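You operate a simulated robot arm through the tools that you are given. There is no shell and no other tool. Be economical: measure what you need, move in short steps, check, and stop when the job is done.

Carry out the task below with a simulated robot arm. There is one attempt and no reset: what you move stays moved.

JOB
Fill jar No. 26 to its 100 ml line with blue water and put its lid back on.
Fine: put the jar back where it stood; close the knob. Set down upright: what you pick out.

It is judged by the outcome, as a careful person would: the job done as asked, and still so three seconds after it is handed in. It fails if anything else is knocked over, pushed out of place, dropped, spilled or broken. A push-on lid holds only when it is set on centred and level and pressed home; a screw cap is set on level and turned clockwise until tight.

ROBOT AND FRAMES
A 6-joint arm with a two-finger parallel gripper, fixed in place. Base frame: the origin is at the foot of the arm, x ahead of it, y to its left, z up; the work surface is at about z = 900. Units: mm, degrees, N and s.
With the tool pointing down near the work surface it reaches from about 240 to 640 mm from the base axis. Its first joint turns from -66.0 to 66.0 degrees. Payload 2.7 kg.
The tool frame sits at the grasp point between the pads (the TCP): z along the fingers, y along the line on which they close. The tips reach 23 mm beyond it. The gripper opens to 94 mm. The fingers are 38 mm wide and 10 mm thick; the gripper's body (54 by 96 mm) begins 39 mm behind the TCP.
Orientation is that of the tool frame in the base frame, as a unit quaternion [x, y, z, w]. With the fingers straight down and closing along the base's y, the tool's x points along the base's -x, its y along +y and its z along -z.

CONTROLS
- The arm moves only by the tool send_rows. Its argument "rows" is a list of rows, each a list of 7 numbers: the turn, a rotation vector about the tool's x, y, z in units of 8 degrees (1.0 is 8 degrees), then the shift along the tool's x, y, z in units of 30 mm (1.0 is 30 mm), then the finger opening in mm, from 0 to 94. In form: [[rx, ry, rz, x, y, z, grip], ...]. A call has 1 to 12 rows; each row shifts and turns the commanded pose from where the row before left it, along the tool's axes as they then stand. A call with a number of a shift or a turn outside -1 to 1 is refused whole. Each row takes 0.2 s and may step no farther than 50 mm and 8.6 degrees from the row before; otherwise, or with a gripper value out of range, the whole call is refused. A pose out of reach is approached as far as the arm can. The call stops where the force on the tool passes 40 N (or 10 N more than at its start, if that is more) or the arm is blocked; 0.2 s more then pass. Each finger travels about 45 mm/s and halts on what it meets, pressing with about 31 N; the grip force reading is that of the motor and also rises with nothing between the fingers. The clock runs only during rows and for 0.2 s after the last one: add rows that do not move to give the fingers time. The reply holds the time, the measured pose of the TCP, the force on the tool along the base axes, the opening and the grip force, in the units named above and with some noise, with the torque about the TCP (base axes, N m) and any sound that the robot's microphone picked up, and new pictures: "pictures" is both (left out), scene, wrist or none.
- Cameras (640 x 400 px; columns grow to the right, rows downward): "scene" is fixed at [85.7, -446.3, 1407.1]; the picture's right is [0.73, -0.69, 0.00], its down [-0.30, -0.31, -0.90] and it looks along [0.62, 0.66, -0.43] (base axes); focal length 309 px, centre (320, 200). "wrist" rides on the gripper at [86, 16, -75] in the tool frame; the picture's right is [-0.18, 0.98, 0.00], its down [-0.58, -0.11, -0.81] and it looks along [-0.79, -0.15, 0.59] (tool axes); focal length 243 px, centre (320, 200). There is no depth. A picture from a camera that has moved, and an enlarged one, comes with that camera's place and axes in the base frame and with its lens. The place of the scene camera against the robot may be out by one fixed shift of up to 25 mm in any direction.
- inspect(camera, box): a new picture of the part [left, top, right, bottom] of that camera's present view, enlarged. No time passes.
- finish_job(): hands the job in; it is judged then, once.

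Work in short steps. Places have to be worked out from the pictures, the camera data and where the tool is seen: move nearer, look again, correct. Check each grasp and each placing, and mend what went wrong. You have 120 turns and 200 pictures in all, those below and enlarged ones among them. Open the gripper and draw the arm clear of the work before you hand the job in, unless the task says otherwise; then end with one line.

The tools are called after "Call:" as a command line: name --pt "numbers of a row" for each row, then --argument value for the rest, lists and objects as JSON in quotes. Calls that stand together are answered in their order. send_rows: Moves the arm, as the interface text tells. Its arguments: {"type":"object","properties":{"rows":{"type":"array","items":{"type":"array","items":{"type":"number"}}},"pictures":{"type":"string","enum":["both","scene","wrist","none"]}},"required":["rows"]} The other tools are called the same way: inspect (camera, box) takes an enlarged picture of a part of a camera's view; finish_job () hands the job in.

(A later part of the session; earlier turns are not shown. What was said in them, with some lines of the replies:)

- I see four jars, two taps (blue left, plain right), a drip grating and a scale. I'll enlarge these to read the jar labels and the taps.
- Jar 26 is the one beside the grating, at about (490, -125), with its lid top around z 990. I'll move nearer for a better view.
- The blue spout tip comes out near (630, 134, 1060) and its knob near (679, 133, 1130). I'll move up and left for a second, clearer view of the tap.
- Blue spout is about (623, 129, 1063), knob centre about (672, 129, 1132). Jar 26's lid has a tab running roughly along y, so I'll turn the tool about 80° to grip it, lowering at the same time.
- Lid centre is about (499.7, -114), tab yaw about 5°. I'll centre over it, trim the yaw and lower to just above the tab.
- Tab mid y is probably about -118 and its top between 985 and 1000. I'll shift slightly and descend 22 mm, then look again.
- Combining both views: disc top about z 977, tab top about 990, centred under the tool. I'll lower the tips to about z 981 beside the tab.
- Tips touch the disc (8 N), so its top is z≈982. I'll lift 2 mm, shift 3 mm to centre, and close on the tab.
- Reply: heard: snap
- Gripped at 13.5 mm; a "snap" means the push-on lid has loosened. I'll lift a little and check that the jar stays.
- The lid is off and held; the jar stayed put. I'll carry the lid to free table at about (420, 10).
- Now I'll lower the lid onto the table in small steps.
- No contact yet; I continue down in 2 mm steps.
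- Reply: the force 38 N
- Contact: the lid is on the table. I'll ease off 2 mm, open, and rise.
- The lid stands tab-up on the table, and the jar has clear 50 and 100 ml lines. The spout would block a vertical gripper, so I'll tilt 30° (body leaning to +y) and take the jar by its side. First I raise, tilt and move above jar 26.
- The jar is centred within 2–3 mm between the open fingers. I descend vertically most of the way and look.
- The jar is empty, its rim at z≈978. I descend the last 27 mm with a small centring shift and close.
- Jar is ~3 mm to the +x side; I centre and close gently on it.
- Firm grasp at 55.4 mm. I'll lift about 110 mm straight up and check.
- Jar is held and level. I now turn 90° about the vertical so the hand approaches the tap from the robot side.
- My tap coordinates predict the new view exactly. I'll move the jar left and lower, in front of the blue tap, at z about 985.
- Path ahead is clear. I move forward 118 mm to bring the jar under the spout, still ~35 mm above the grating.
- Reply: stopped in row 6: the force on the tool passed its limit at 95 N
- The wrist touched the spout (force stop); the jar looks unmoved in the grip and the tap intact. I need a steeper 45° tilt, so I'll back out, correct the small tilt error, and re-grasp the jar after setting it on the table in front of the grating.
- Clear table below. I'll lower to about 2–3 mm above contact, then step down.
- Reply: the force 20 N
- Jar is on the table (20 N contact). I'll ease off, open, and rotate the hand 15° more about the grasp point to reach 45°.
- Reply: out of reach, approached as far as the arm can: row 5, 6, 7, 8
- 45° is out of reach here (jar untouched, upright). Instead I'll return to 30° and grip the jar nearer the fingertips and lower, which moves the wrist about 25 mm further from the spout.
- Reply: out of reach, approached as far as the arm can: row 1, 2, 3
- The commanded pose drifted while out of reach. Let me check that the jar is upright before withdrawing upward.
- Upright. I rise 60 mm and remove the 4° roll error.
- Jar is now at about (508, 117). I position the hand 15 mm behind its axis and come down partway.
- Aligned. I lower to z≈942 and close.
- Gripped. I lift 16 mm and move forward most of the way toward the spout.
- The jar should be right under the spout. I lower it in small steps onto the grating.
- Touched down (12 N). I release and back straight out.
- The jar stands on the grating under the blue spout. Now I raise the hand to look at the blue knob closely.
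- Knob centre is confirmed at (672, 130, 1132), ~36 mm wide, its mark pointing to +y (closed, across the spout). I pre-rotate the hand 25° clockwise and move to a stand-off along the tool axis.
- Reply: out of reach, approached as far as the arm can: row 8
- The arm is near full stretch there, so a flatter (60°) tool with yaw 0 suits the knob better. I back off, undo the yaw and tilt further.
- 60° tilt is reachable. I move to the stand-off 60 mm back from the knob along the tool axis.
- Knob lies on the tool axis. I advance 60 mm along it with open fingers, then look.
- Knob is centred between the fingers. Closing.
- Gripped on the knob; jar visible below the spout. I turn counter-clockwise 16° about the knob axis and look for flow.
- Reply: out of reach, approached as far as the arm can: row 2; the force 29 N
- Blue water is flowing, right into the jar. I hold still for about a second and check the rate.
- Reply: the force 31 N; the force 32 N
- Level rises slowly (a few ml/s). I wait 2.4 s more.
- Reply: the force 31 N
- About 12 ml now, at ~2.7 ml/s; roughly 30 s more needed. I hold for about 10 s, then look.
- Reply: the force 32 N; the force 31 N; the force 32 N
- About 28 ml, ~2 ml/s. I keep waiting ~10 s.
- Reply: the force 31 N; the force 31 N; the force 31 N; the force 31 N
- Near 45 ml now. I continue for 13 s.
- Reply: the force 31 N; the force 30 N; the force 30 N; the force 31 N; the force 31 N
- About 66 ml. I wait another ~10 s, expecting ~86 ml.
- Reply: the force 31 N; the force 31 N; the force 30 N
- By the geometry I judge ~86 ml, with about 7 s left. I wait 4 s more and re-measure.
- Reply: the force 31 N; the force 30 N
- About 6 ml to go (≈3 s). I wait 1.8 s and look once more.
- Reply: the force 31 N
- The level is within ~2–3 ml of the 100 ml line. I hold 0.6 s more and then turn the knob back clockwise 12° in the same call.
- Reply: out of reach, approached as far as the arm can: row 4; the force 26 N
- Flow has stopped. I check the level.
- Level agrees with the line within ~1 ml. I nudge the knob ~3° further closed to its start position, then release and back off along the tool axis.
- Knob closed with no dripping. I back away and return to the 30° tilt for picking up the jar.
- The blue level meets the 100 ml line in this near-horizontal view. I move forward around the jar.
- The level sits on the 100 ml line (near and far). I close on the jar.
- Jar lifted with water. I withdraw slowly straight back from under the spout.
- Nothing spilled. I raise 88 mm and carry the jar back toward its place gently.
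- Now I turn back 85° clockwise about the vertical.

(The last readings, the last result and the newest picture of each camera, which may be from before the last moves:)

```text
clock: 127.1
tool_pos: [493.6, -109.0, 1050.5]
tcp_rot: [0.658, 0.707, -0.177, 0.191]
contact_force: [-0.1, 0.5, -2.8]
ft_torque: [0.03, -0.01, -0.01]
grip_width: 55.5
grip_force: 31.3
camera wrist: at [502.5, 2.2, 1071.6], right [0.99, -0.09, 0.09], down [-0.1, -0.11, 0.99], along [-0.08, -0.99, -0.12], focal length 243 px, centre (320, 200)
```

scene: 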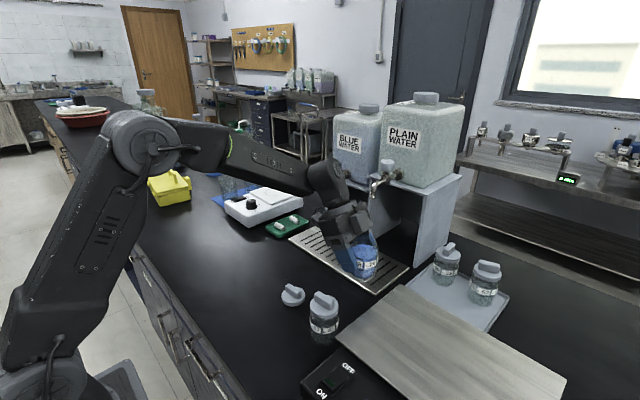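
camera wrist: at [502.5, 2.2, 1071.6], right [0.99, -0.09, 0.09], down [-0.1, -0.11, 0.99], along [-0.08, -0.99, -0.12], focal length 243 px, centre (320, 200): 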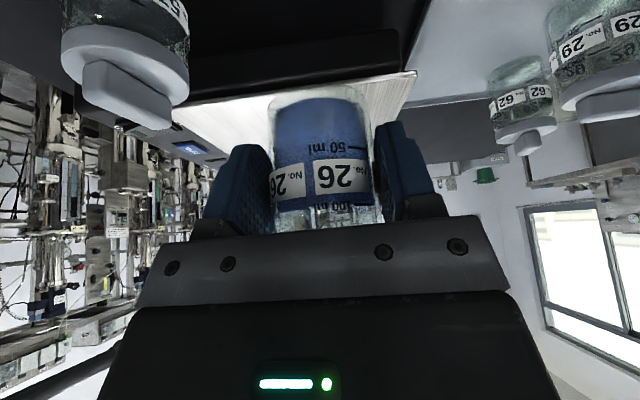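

I lower above the original spot, to ~10 mm over the table.

Call:
send_rows --pt "0 0 0 0.351 0.042 0.541 40" --pt "0 0 0 0.351 0.042 0.541 40" --pt "0 0 0 0.351 0.042 0.541 40" --pt "0 0 0 0.351 0.042 0.541 40" --pt "0 0 0 0.351 0.042 0.541 40" --pt "0 0 0 0 0 0 40" --pictures "none"

Call:
inspect --camera "scene" --box '[310, 230, 410, 330]'

```text
clock: 128.5
tool_pos: [501.0, -103.9, 953.5]
tcp_rot: [0.658, 0.707, -0.176, 0.19]
contact_force: [0.0, -0.3, -2.4]
ft_torque: [0.05, 0.04, 0.02]
grip_width: 55.3
grip_force: 31.1
```

```text
4.00 times, centred on (360, 280) of scene
camera zoom: at [85.7, -446.3, 1407.1], right [0.73, -0.69, 0.0], down [-0.3, -0.31, -0.9], along [0.62, 0.66, -0.43], focal length 1234 px, centre (160, -120)
```

zoom: 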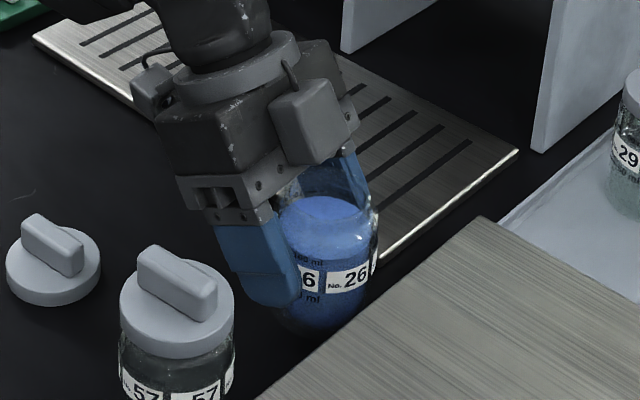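

Matches the original place in the image. I lower the last ~10 mm softly.

Call:
send_rows --pt "0 0 0 0.07 -0.03 0.115 40" --pt "0 0 0 0.067 0 0.115 40" --pt "0 0 0 0.017 0 0.029 40" --pt "0 0 0 0.017 0 0.029 40" --pictures "none"

```text
clock: 129.5
tool_pos: [500.1, -105.2, 944.0]
tcp_rot: [0.658, 0.707, -0.176, 0.189]
contact_force: [0.0, -0.5, -1.3]
ft_torque: [-0.02, 0.02, 0.01]
grip_width: 55.5
grip_force: 31.1
```

Call:
send_rows --pt "0 0 0 0.017 0 0.029 40" --pt "0 0 0 0.012 0 0.02 40" --pictures "none"

```text
clock: 130.1
tool_pos: [499.5, -104.6, 942.9]
tcp_rot: [0.658, 0.707, -0.176, 0.191]
contact_force: [-3.8, 1.1, 13.9]
ft_torque: [-0.2, 0.27, -0.11]
grip_width: 55.3
grip_force: 30.9
```

The jar is on the table. I release and retreat horizontally away (+y), then up.

Call:
send_rows --pt "0 0 0 0 0 0 50" --pt "0 0 0 0 0 0 66" --pt "0 0 0 0 0 0 80" --pt "0 0 0 0 0 0 80" --pt "0 0 0 0.43 0.035 -0.25 80" --pt "0 0 0 0.69 0.057 -0.4 80" --pt "0 0 0 0.69 0.057 -0.4 80" --pt "0 0 0 0.3 0.03 -0.5 80" --pt "0 0 0 -0.5 0 -0.866 80" --pt "0 0 0 -0.5 0 -0.866 80" --pt "0 0 0 -0.5 0 -0.866 80" --pt "0 0 0 0 0 0 80"

Call:
inspect --camera "scene" --box '[310, 240, 400, 330]'

```text
clock: 132.7
tool_pos: [500.2, -25.1, 1041.0]
tcp_rot: [0.658, 0.707, -0.177, 0.189]
contact_force: [1.0, 1.5, 0.7]
ft_torque: [-0.04, 0.01, 0.0]
grip_width: 79.8
grip_force: 0.0
camera wrist: at [508.3, 86.2, 1062.5], right [0.99, -0.09, 0.09], down [-0.1, -0.11, 0.99], along [-0.08, -0.99, -0.12], focal length 243 px, centre (320, 200)
```

scene: 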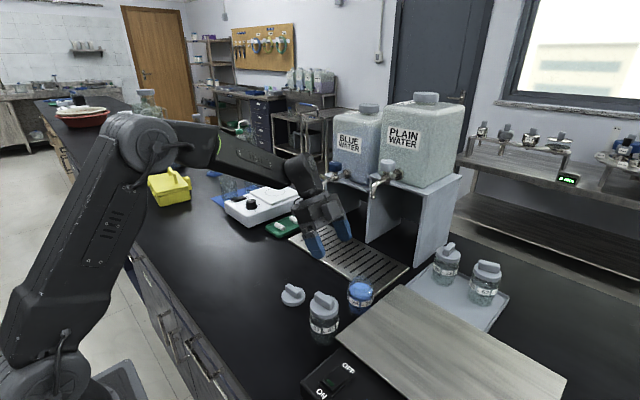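
wrist: 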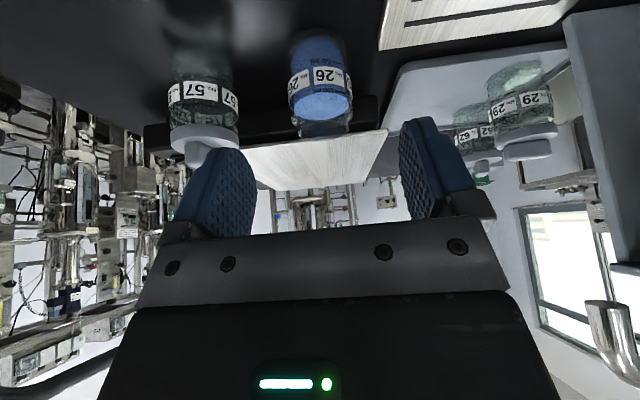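

```text
4.44 times, centred on (355, 285) of scene
camera zoom: at [85.7, -446.3, 1407.1], right [0.73, -0.69, 0.0], down [-0.3, -0.31, -0.9], along [0.62, 0.66, -0.43], focal length 1372 px, centre (164, -178)
```

zoom: 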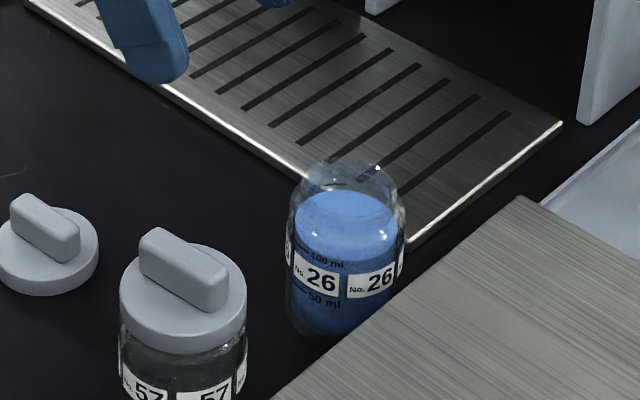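

Jar 26 stands back in its place, filled to the line. Now I return to vertical and go above the lid.

Call:
send_rows --pt "0 0.9375 0 0 0 0 50" --pt "0 0.9375 0 0 0 0 40" --pt "0 0.9375 0 0 0 0 40" --pt "0 0.9375 0 0 0 0 40" --pt "0 0 -0.1 0 0 0 40" --pt "0 0 0 0.444 -0.871 0 40" --pt "0 0 0 0.444 -0.871 0 40" --pt "0 0 0 0.444 -0.871 0 40" --pt "0 0 0 0 0 0 40" --pictures "wrist"

```text
clock: 134.7
tool_pos: [417.6, 6.5, 1040.3]
tcp_rot: [0.676, 0.737, 0.0, 0.0]
contact_force: [0.2, 0.4, 0.0]
ft_torque: [-0.01, -0.01, -0.01]
grip_width: 39.9
grip_force: 0.0
camera wrist: at [426.7, 93.4, 1115.4], right [1.0, -0.1, 0.0], down [-0.06, -0.59, 0.81], along [-0.08, -0.8, -0.59], focal length 243 px, centre (320, 200)
```

wrist: 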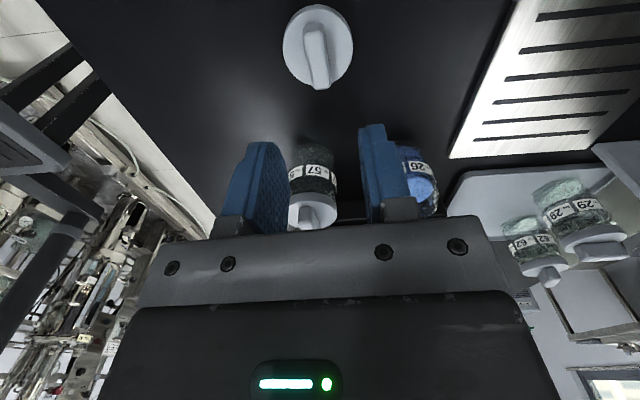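

Call:
send_rows --pt "0 0 0 0.05 0.03 0.85 40" --pt "0 0 0 0 0 0.85 40" --pt "0 0 0 0 0 0.85 40" --pt "0 0 0 0 0 0.6 40" --pt "0 0 0 0 0 0.3 40" --pt "0 0 0 0 0 0 40" --pictures "none"

Call:
inspect --camera "wrist" --box '[220, 0, 440, 220]'

```text
clock: 136.1
tool_pos: [417.5, 9.7, 937.4]
tcp_rot: [0.676, 0.737, 0.0, 0.0]
contact_force: [0.3, -0.4, 0.1]
ft_torque: [0.02, 0.02, -0.02]
grip_width: 40.3
grip_force: 0.0
```

```text
1.82 times, centred on (330, 110) of wrist
camera zoom: at [427.1, 95.0, 1012.0], right [1.0, -0.1, 0.0], down [-0.06, -0.59, 0.81], along [-0.08, -0.8, -0.59], focal length 441 px, centre (302, 364)
```

zoom: 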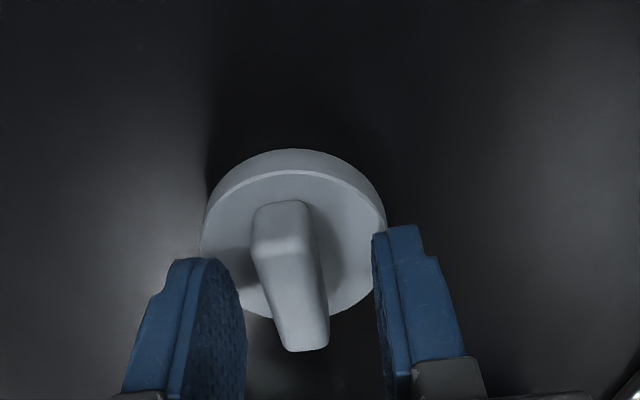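

Lid lies as left, 2 mm off in x. I lower 1 mm, shift, and grip.

Call:
send_rows --pt "0 0 0 0 -0.06 0.04 40" --pt "0 0 0 0 0 0 25" --pt "0 0 0 0 0 0 5" --pt "0 0 0 0 0 0 5" --pt "0 0 0 0 0 0 5" --pictures "none"

Call:
inspect --camera "wrist" --box '[220, 0, 440, 220]'

```text
clock: 137.3
tool_pos: [415.7, 7.9, 935.6]
tcp_rot: [0.676, 0.737, -0.001, 0.0]
contact_force: [-0.8, -0.3, -0.5]
ft_torque: [0.02, 0.05, 0.01]
grip_width: 13.3
grip_force: 31.2
```

```text
1.82 times, centred on (330, 110) of wrist
camera zoom: at [425.4, 94.7, 1010.7], right [1.0, -0.1, 0.0], down [-0.06, -0.59, 0.81], along [-0.08, -0.8, -0.59], focal length 441 px, centre (302, 364)
```

zoom: 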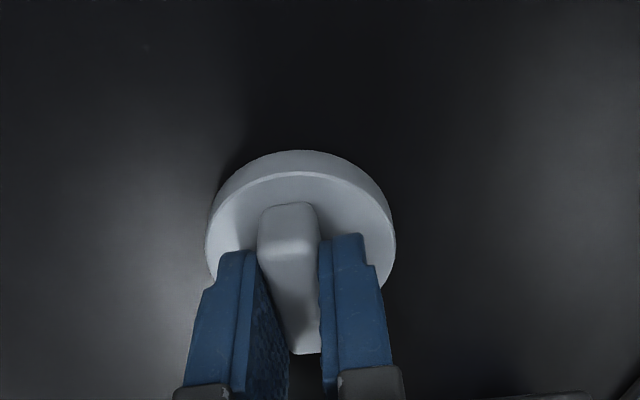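

Grip is the same as when I took the lid off. I lift and carry it above the jar.

Call:
send_rows --pt "0 0 0 0 0 -0.5 5" --pt "0 0 0 0 0 -0.95 5" --pt "0 0 0 0 0 -0.95 5" --pt "0 0 0 0 0 -0.95 5" --pt "0 0 0 0 0 -0.95 5" --pt "0 0 0 -0.751 0.407 0 5" --pt "0 0 0 -0.751 0.407 0 5" --pt "0 0 0 -0.751 0.407 0 5" --pt "0 0 0 -0.751 0.407 0 5" --pt "0 0 0 -0.751 0.407 0 5" --pt "0 0 0 -0.751 0.407 0 5" --pt "0 0 0 0 0 0 5" --pictures "none"

Call:
send_rows --pt "0 0 0 0 0 0.7 5" --pt "0 0 0 0 0 0.5 5" --pt "0 0 0 0 0 0 5" --pictures "none"

Call:
inspect --camera "wrist" --box '[220, 0, 440, 220]'

Call:
inspect --camera "scene" --box '[310, 230, 410, 330]'

```text
clock: 139.9
tool_pos: [501.2, -120.0, 1065.8]
tcp_rot: [0.675, 0.738, 0.0, 0.0]
contact_force: [-0.4, 0.3, -0.4]
ft_torque: [0.0, -0.02, 0.01]
grip_width: 13.2
grip_force: 31.2
```

```text
clock: 140.7
tool_pos: [502.2, -118.0, 1029.3]
tcp_rot: [0.676, 0.737, 0.0, 0.0]
contact_force: [-0.4, 0.8, 0.2]
ft_torque: [-0.03, 0.0, 0.01]
grip_width: 13.4
grip_force: 31.4
```

```text
1.82 times, centred on (330, 110) of wrist
camera zoom: at [510.7, -32.6, 1103.8], right [1.0, -0.1, 0.0], down [-0.06, -0.59, 0.81], along [-0.08, -0.8, -0.59], focal length 441 px, centre (302, 364)
```

zoom: 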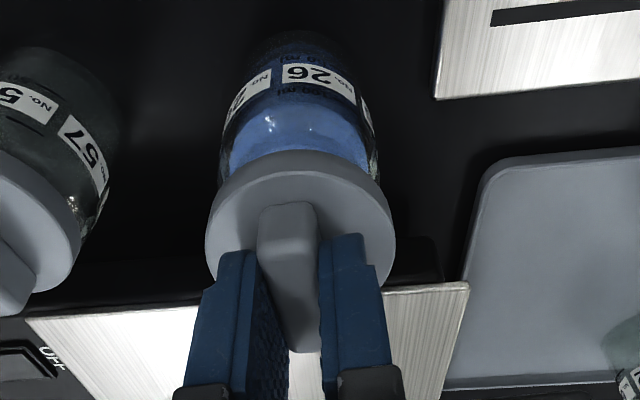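

```text
4.00 times, centred on (360, 280) of scene
camera zoom: at [85.7, -446.3, 1407.1], right [0.73, -0.69, 0.0], down [-0.3, -0.31, -0.9], along [0.62, 0.66, -0.43], focal length 1234 px, centre (160, -120)
```

zoom: 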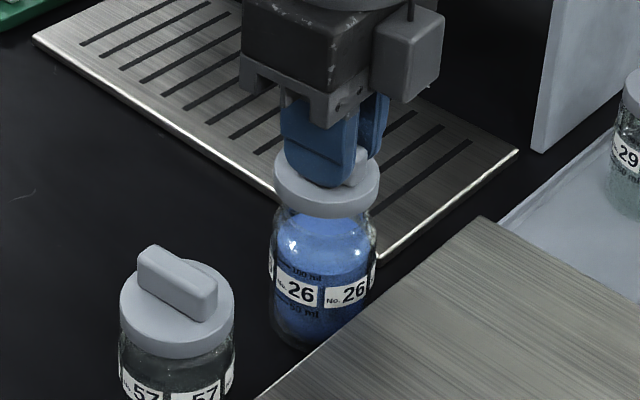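

Lid and jar line up as they did when I lifted the lid off. I lower in steps toward contact.

Call:
send_rows --pt "0 0 0 -0.023 0 0.3 5" --pt "0 0 0 0 0 0.15 5" --pt "0 0 0 0 0 0.07 5" --pt "0 0 0 0 0 0.07 5" --pictures "none"

Call:
inspect --camera "scene" --box '[330, 250, 390, 310]'

```text
clock: 141.7
tool_pos: [502.5, -120.1, 1010.8]
tcp_rot: [0.676, 0.737, 0.001, 0.001]
contact_force: [1.2, 0.1, -0.1]
ft_torque: [-0.01, 0.0, -0.02]
grip_width: 13.2
grip_force: 31.1
```

```text
6.67 times, centred on (360, 280) of scene
camera zoom: at [85.7, -446.3, 1407.1], right [0.73, -0.69, 0.0], down [-0.3, -0.31, -0.9], along [0.62, 0.66, -0.43], focal length 2057 px, centre (53, -333)
```

zoom: 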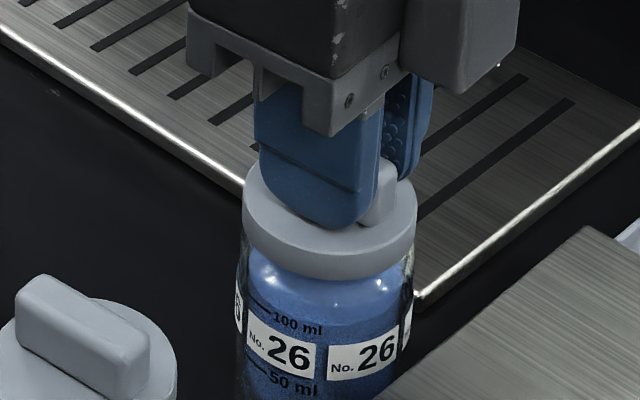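

Aligned. I continue down in small steps until it seats and presses.

Call:
send_rows --pt "0 0 0 0 -0.02 0.06 5" --pt "0 0 0 0 0 0.05 5" --pt "0 0 0 0 0 0.05 5" --pictures "none"

```text
clock: 142.5
tool_pos: [500.4, -120.7, 1007.5]
tcp_rot: [0.676, 0.737, 0.0, 0.001]
contact_force: [-1.3, -0.9, 4.1]
ft_torque: [0.02, 0.05, 0.0]
grip_width: 13.5
grip_force: 31.3
```

Call:
send_rows --pt "0 0 0 0 0 0.04 5" --pt "0 0 0 0 0 0.04 5" --pictures "none"

```text
clock: 143.1
tool_pos: [501.8, -120.2, 1006.9]
tcp_rot: [0.676, 0.737, 0.001, 0.002]
contact_force: [-2.7, 1.1, 22.4]
ft_torque: [0.11, 0.16, 0.05]
grip_width: 13.4
grip_force: 31.2
```

Call:
send_rows --pt "0 0 0 0 0 0.04 5" --pt "0 0 0 0 0 0.04 5" --pt "0 0 0 0 0 0.04 5" --pictures "none"

Call:
inspect --camera "scene" --box '[330, 250, 390, 310]'

```text
clock: 143.8
tool_pos: [502.1, -120.0, 1007.2]
tcp_rot: [0.676, 0.737, 0.002, 0.005]
contact_force: [-1.6, 0.1, 5.1]
ft_torque: [0.06, 0.1, -0.02]
grip_width: 13.3
grip_force: 30.9
stopped in row 3: the force on the tool passed its limit at 41 N (the readings are from after the stop); the commanded pose is now the measured one
```

```text
6.67 times, centred on (360, 280) of scene
camera zoom: at [85.6, -446.3, 1407.2], right [0.73, -0.69, 0.0], down [-0.3, -0.31, -0.9], along [0.62, 0.66, -0.43], focal length 2057 px, centre (53, -333)
```

zoom: 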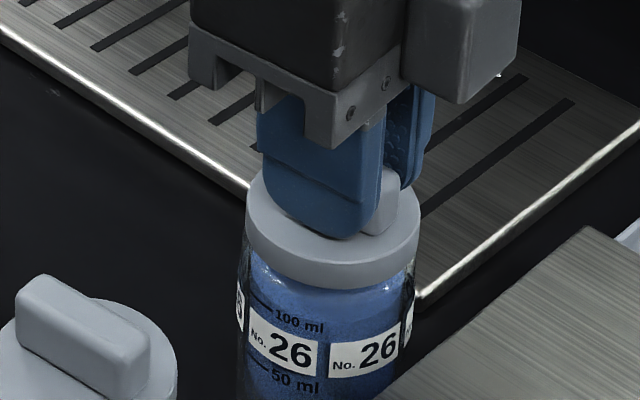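

No snap was heard though the height matches seated. I press again in finer steps.

Call:
send_rows --pt "0 0 0 0 0 0.03 5" --pt "0 0 0 0 0 0.03 5" --pt "0 0 0 0 0 0.02 5" --pt "0 0 0 0 0 0.02 5" --pictures "none"

```text
clock: 144.8
tool_pos: [502.3, -120.8, 1007.8]
tcp_rot: [0.676, 0.737, 0.004, 0.007]
contact_force: [-6.6, 2.6, 34.3]
ft_torque: [0.27, 0.41, 0.01]
grip_width: 13.2
grip_force: 31.4
```

Height suggests the lid is down. I release, rise and inspect the seating.

Call:
send_rows --pt "0 0 0 0 0 -0.05 5" --pt "0 0 0 0 0 0 30" --pt "0 0 0 0 0 0 40" --pt "0 0 0 0 0 0 40" --pt "0 0 0 0 0 -0.6 40" --pt "0 0 0 0 0 -0.9 40" --pt "0 0 0 0 0 -0.9 40" --pt "0 0 0 0 0 0 40" --pictures "none"

Call:
inspect --camera "scene" --box '[330, 250, 390, 310]'

Call:
inspect --camera "wrist" --box '[220, 0, 440, 220]'

Call:
inspect --camera "scene" --box '[290, 230, 530, 380]'

```text
clock: 146.6
tool_pos: [500.3, -120.5, 1076.4]
tcp_rot: [0.676, 0.737, 0.002, 0.002]
contact_force: [-0.6, 0.6, -0.7]
ft_torque: [-0.01, -0.01, -0.01]
grip_width: 40.1
grip_force: 0.0
heard: snap
```

```text
6.67 times, centred on (360, 280) of scene
camera zoom: at [85.7, -446.3, 1407.1], right [0.73, -0.69, 0.0], down [-0.3, -0.31, -0.9], along [0.62, 0.66, -0.43], focal length 2057 px, centre (53, -333)
```

zoom: 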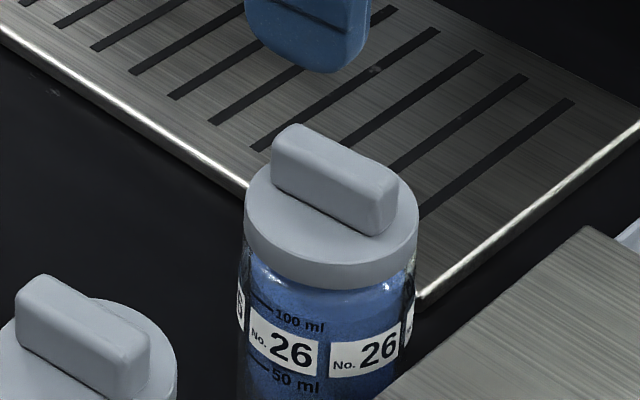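

```text
1.82 times, centred on (330, 110) of wrist
camera zoom: at [509.7, -34.6, 1151.9], right [1.0, -0.1, 0.01], down [-0.06, -0.59, 0.81], along [-0.07, -0.8, -0.59], focal length 441 px, centre (302, 364)
```

zoom: 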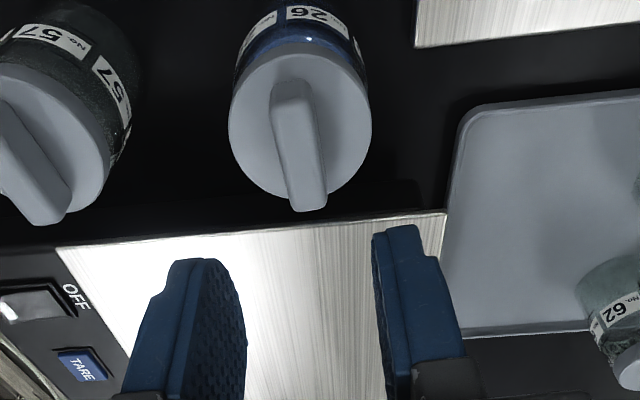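

```text
2.67 times, centred on (410, 305) of scene
camera zoom: at [85.7, -446.3, 1407.1], right [0.73, -0.69, 0.0], down [-0.3, -0.31, -0.9], along [0.62, 0.66, -0.43], focal length 823 px, centre (80, -80)
```

zoom: 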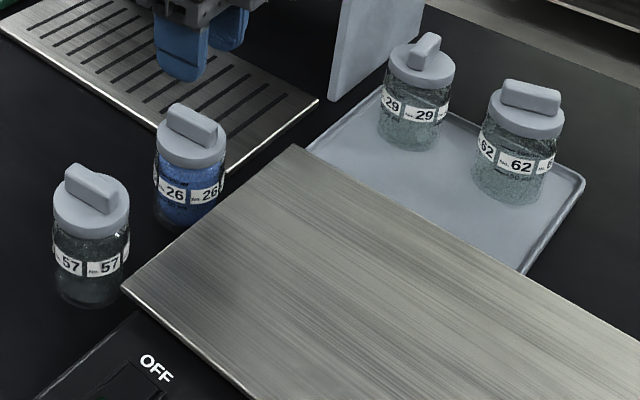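

A snap was heard, but I can't tell whether it was on or off, so I press the lid from above with closed fingers to be sure.

Call:
send_rows --pt "0 0 0 0 0 0 0" --pt "0 0 0 0 0 0.6 0" --pt "0 0 0 0 0 0.6 0" --pt "0 0 0 0 0 0.3 0" --pt "0 0 0 0 0 0.05 0" --pt "0 0 0 0 0 0.05 0" --pt "0 0 0 0 0 0.05 0" --pt "0 0 0 0 0 0.05 0" --pt "0 0 0 0 0 0.05 0" --pt "0 0 0 0 0 0.05 0" --pictures "none"

Call:
inspect --camera "scene" --box '[330, 240, 390, 300]'

```text
clock: 148.8
tool_pos: [501.9, -120.2, 1024.5]
tcp_rot: [0.675, 0.737, 0.003, 0.005]
contact_force: [-2.5, 0.8, 10.1]
ft_torque: [0.12, 0.06, 0.02]
grip_width: 0.3
grip_force: 31.1
```

```text
6.67 times, centred on (360, 270) of scene
camera zoom: at [85.4, -446.2, 1407.2], right [0.73, -0.69, 0.0], down [-0.3, -0.31, -0.9], along [0.62, 0.66, -0.43], focal length 2057 px, centre (53, -267)
```

zoom: 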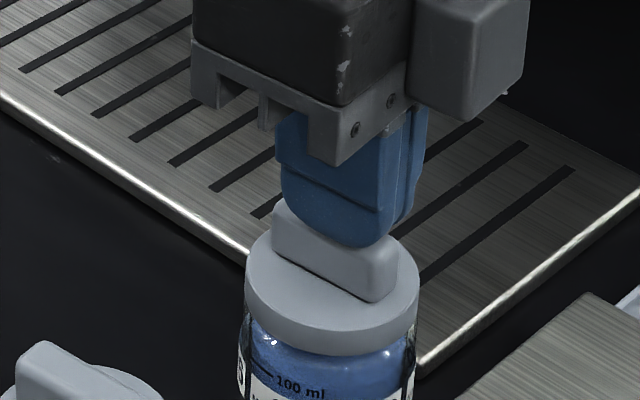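

Contact on the tab top. I press further toward 40 N.

Call:
send_rows --pt "0 0 0 0 0 0.04 0" --pt "0 0 0 0 0 0.04 0" --pt "0 0 0 0 0 0.04 0" --pt "0 0 0 0 0 0.04 0" --pt "0 0 0 0 0 0.04 0" --pt "0 0 0 0 0 0.04 0" --pt "0 0 0 0 0 0.04 0" --pictures "none"

```text
clock: 149.7
tool_pos: [503.0, -121.6, 1024.3]
tcp_rot: [0.675, 0.738, 0.005, 0.009]
contact_force: [-1.4, 0.9, 6.1]
ft_torque: [0.08, 0.07, 0.02]
grip_width: 0.0
grip_force: 31.3
stopped in row 4: the force on the tool passed its limit at 41 N (the readings are from after the stop); the commanded pose is now the measured one
```

No movement under 41 N. To check the seating height I'll straddle the tab and touch the disc as I did at the start (it read TCP 1005.3 then), after removing the small tool tilt.

Call:
send_rows --pt "0 0 0 0 0 -0.8 0" --pt "0.144 0 0 0.035 -0.05 0 36" --pt "0 0 0 0 0 0 36" --pt "0 0 0 0 0 0 36" --pt "0 0 0 0 0 0 36" --pt "0 0 0 0 0 0 36" --pictures "none"

Call:
inspect --camera "wrist" --box '[220, 0, 440, 220]'

```text
clock: 151.1
tool_pos: [501.3, -119.9, 1048.4]
tcp_rot: [0.675, 0.738, -0.004, 0.001]
contact_force: [0.1, 0.9, -0.4]
ft_torque: [-0.03, -0.01, -0.04]
grip_width: 36.1
grip_force: 0.1
```

```text
1.82 times, centred on (330, 110) of wrist
camera zoom: at [509.8, -32.8, 1121.8], right [1.0, -0.1, 0.0], down [-0.06, -0.58, 0.81], along [-0.08, -0.81, -0.59], focal length 441 px, centre (302, 364)
```

zoom: 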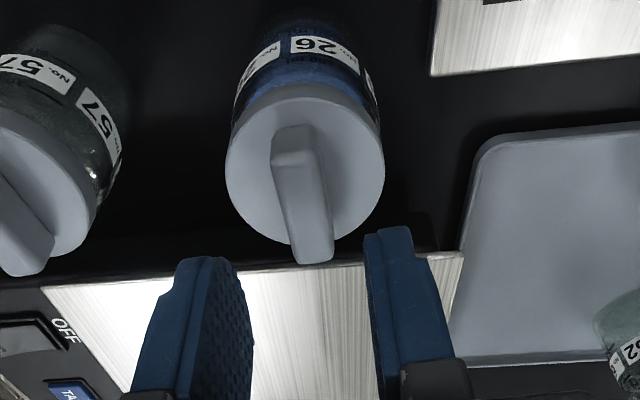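

Call:
send_rows --pt "0 0 0 0 0 0.6 36" --pt "0 0 0 0 0 0.6 36" --pt "0 0 0 0 0 0.13 36" --pt "0 0 0 0 0 0 36" --pictures "none"

Call:
send_rows --pt "0 0 0 0 0 0.035 36" --pt "0 0 0 0 0 0 36" --pictures "none"

Call:
send_rows --pt "0 0 0 0 0 0.035 36" --pt "0 0 0 0 0 0 36" --pictures "none"

```text
clock: 152.1
tool_pos: [500.4, -120.3, 1007.7]
tcp_rot: [0.676, 0.737, -0.004, 0.002]
contact_force: [0.1, 0.1, 0.8]
ft_torque: [0.03, 0.01, 0.02]
grip_width: 35.7
grip_force: 0.1
```

```text
clock: 152.7
tool_pos: [501.2, -121.4, 1006.0]
tcp_rot: [0.675, 0.737, -0.003, 0.001]
contact_force: [0.2, 0.5, -0.7]
ft_torque: [-0.02, 0.01, 0.04]
grip_width: 36.2
grip_force: 0.0
```

```text
clock: 153.3
tool_pos: [500.5, -120.1, 1005.4]
tcp_rot: [0.676, 0.737, -0.003, 0.002]
contact_force: [-0.4, -0.3, -0.4]
ft_torque: [0.0, 0.03, -0.01]
grip_width: 35.8
grip_force: 0.0
```

Call:
send_rows --pt "0 0 0 0 0 0.035 36" --pt "0 0 0 0 0 0 36" --pictures "none"

Call:
send_rows --pt "0 0 0 0 0 0.035 36" --pt "0 0 0 0 0 0 36" --pictures "none"

```text
clock: 153.9
tool_pos: [500.7, -119.9, 1004.3]
tcp_rot: [0.676, 0.737, -0.002, 0.002]
contact_force: [0.5, 1.2, 4.1]
ft_torque: [0.09, -0.05, 0.01]
grip_width: 36.1
grip_force: 0.1
```

```text
clock: 154.5
tool_pos: [501.0, -119.7, 1004.6]
tcp_rot: [0.675, 0.738, -0.003, 0.003]
contact_force: [-2.4, 3.2, 15.0]
ft_torque: [0.23, 0.07, 0.02]
grip_width: 36.0
grip_force: 0.0
```

The disc contact is at TCP≈1004.5, as low as originally, so the lid is home. One more straight press on the disc, then I withdraw without gripping.

Call:
send_rows --pt "0 0 0 0 0 0.03 36" --pt "0 0 0 0 0 0.03 36" --pt "0 0 0 0 0 0.02 36" --pictures "none"

Call:
send_rows --pt "0 0 0 0 0 -0.2 36" --pt "0 0 0 0 0 -0.8 36" --pt "0 0 0 0 0 -0.9 36" --pt "0 0 0 0.5 0 -0.9 60" --pt "0 0 0 0.9 -0.2 -0.8 80" --pt "0 0 0 0.9 -0.4 -0.8 94" --pt "0 0 0 0.9 -0.4 -0.8 94" --pt "0 0 0 0.9 -0.4 -0.5 94" --pt "0 0 0 0 0 0 94"

Call:
inspect --camera "scene" --box '[310, 240, 410, 340]'

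Call:
inspect --camera "scene" --box '[300, 130, 400, 250]'

```text
clock: 155.3
tool_pos: [500.8, -120.7, 1004.4]
tcp_rot: [0.676, 0.737, -0.002, 0.005]
contact_force: [-7.9, 3.5, 33.9]
ft_torque: [0.43, 0.44, 0.09]
grip_width: 36.0
grip_force: 0.1
```

```text
clock: 157.3
tool_pos: [449.1, 0.0, 1172.2]
tcp_rot: [0.676, 0.737, -0.004, 0.001]
contact_force: [0.7, 0.5, -0.4]
ft_torque: [0.01, 0.03, -0.02]
grip_width: 94.1
grip_force: 0.1
camera wrist: at [458.9, 86.9, 1246.2], right [1.0, -0.1, 0.0], down [-0.06, -0.58, 0.81], along [-0.08, -0.81, -0.59], focal length 243 px, centre (320, 200)
```

scene: 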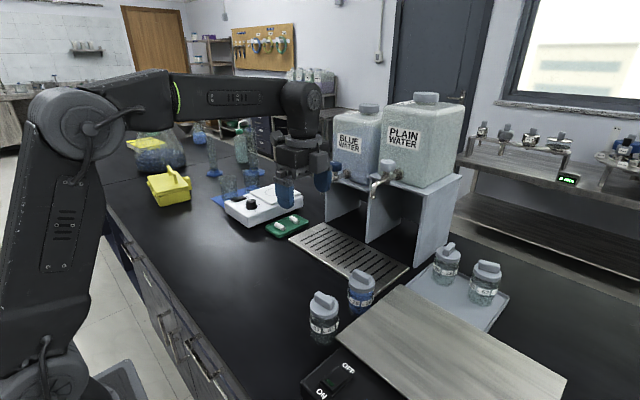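
wrist: 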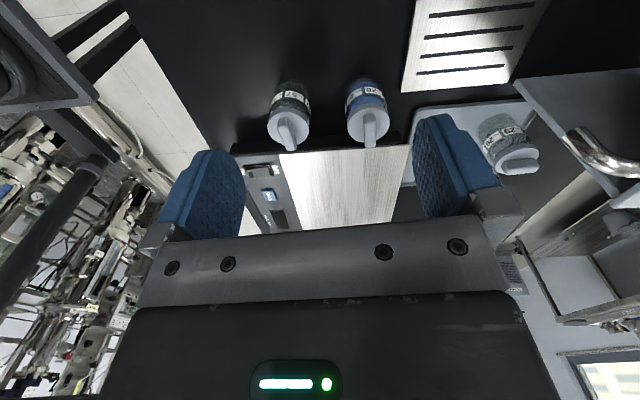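

```text
4.00 times, centred on (360, 290) of scene
camera zoom: at [85.7, -446.3, 1407.1], right [0.73, -0.69, 0.0], down [-0.3, -0.31, -0.9], along [0.62, 0.66, -0.43], focal length 1234 px, centre (160, -160)
```

zoom: 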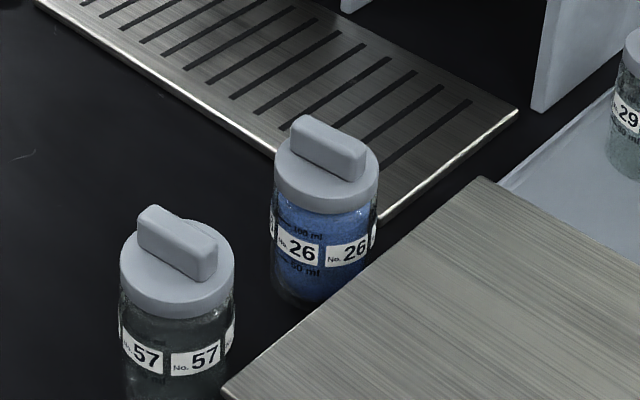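

```text
3.33 times, centred on (350, 190) of scene
camera zoom: at [85.7, -446.3, 1407.1], right [0.73, -0.69, 0.0], down [-0.3, -0.31, -0.9], along [0.62, 0.66, -0.43], focal length 1029 px, centre (220, 233)
```

zoom: 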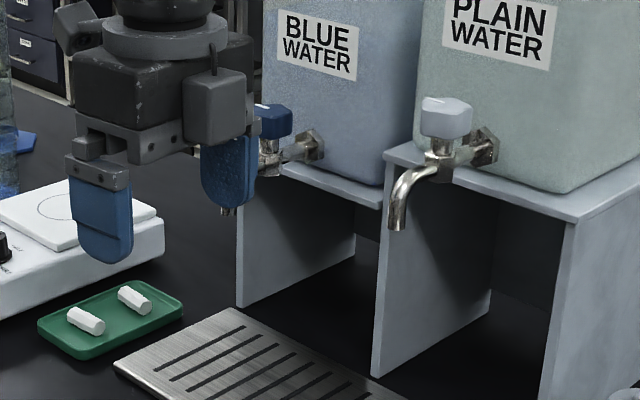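

The jar is back in place, filled, with a level lid at its original seated height. The knob is closed with no drips, nothing else has moved, and the arm is clear with the gripper open.

Call:
finish_job

```text
The job is handed in.
```

Jar No. 26 is filled with blue water to within about 1 ml of its 100 ml line and stands upright within a few millimetres of its original spot. Its lid is pressed back on at its original height (I judged the fit by height and a snap, not by pulling on it). The blue tap's knob is closed and not dripping, and nothing was spilled. The wrist did bump the blue spout once on the way in, but the tap looked and worked fine afterwards.
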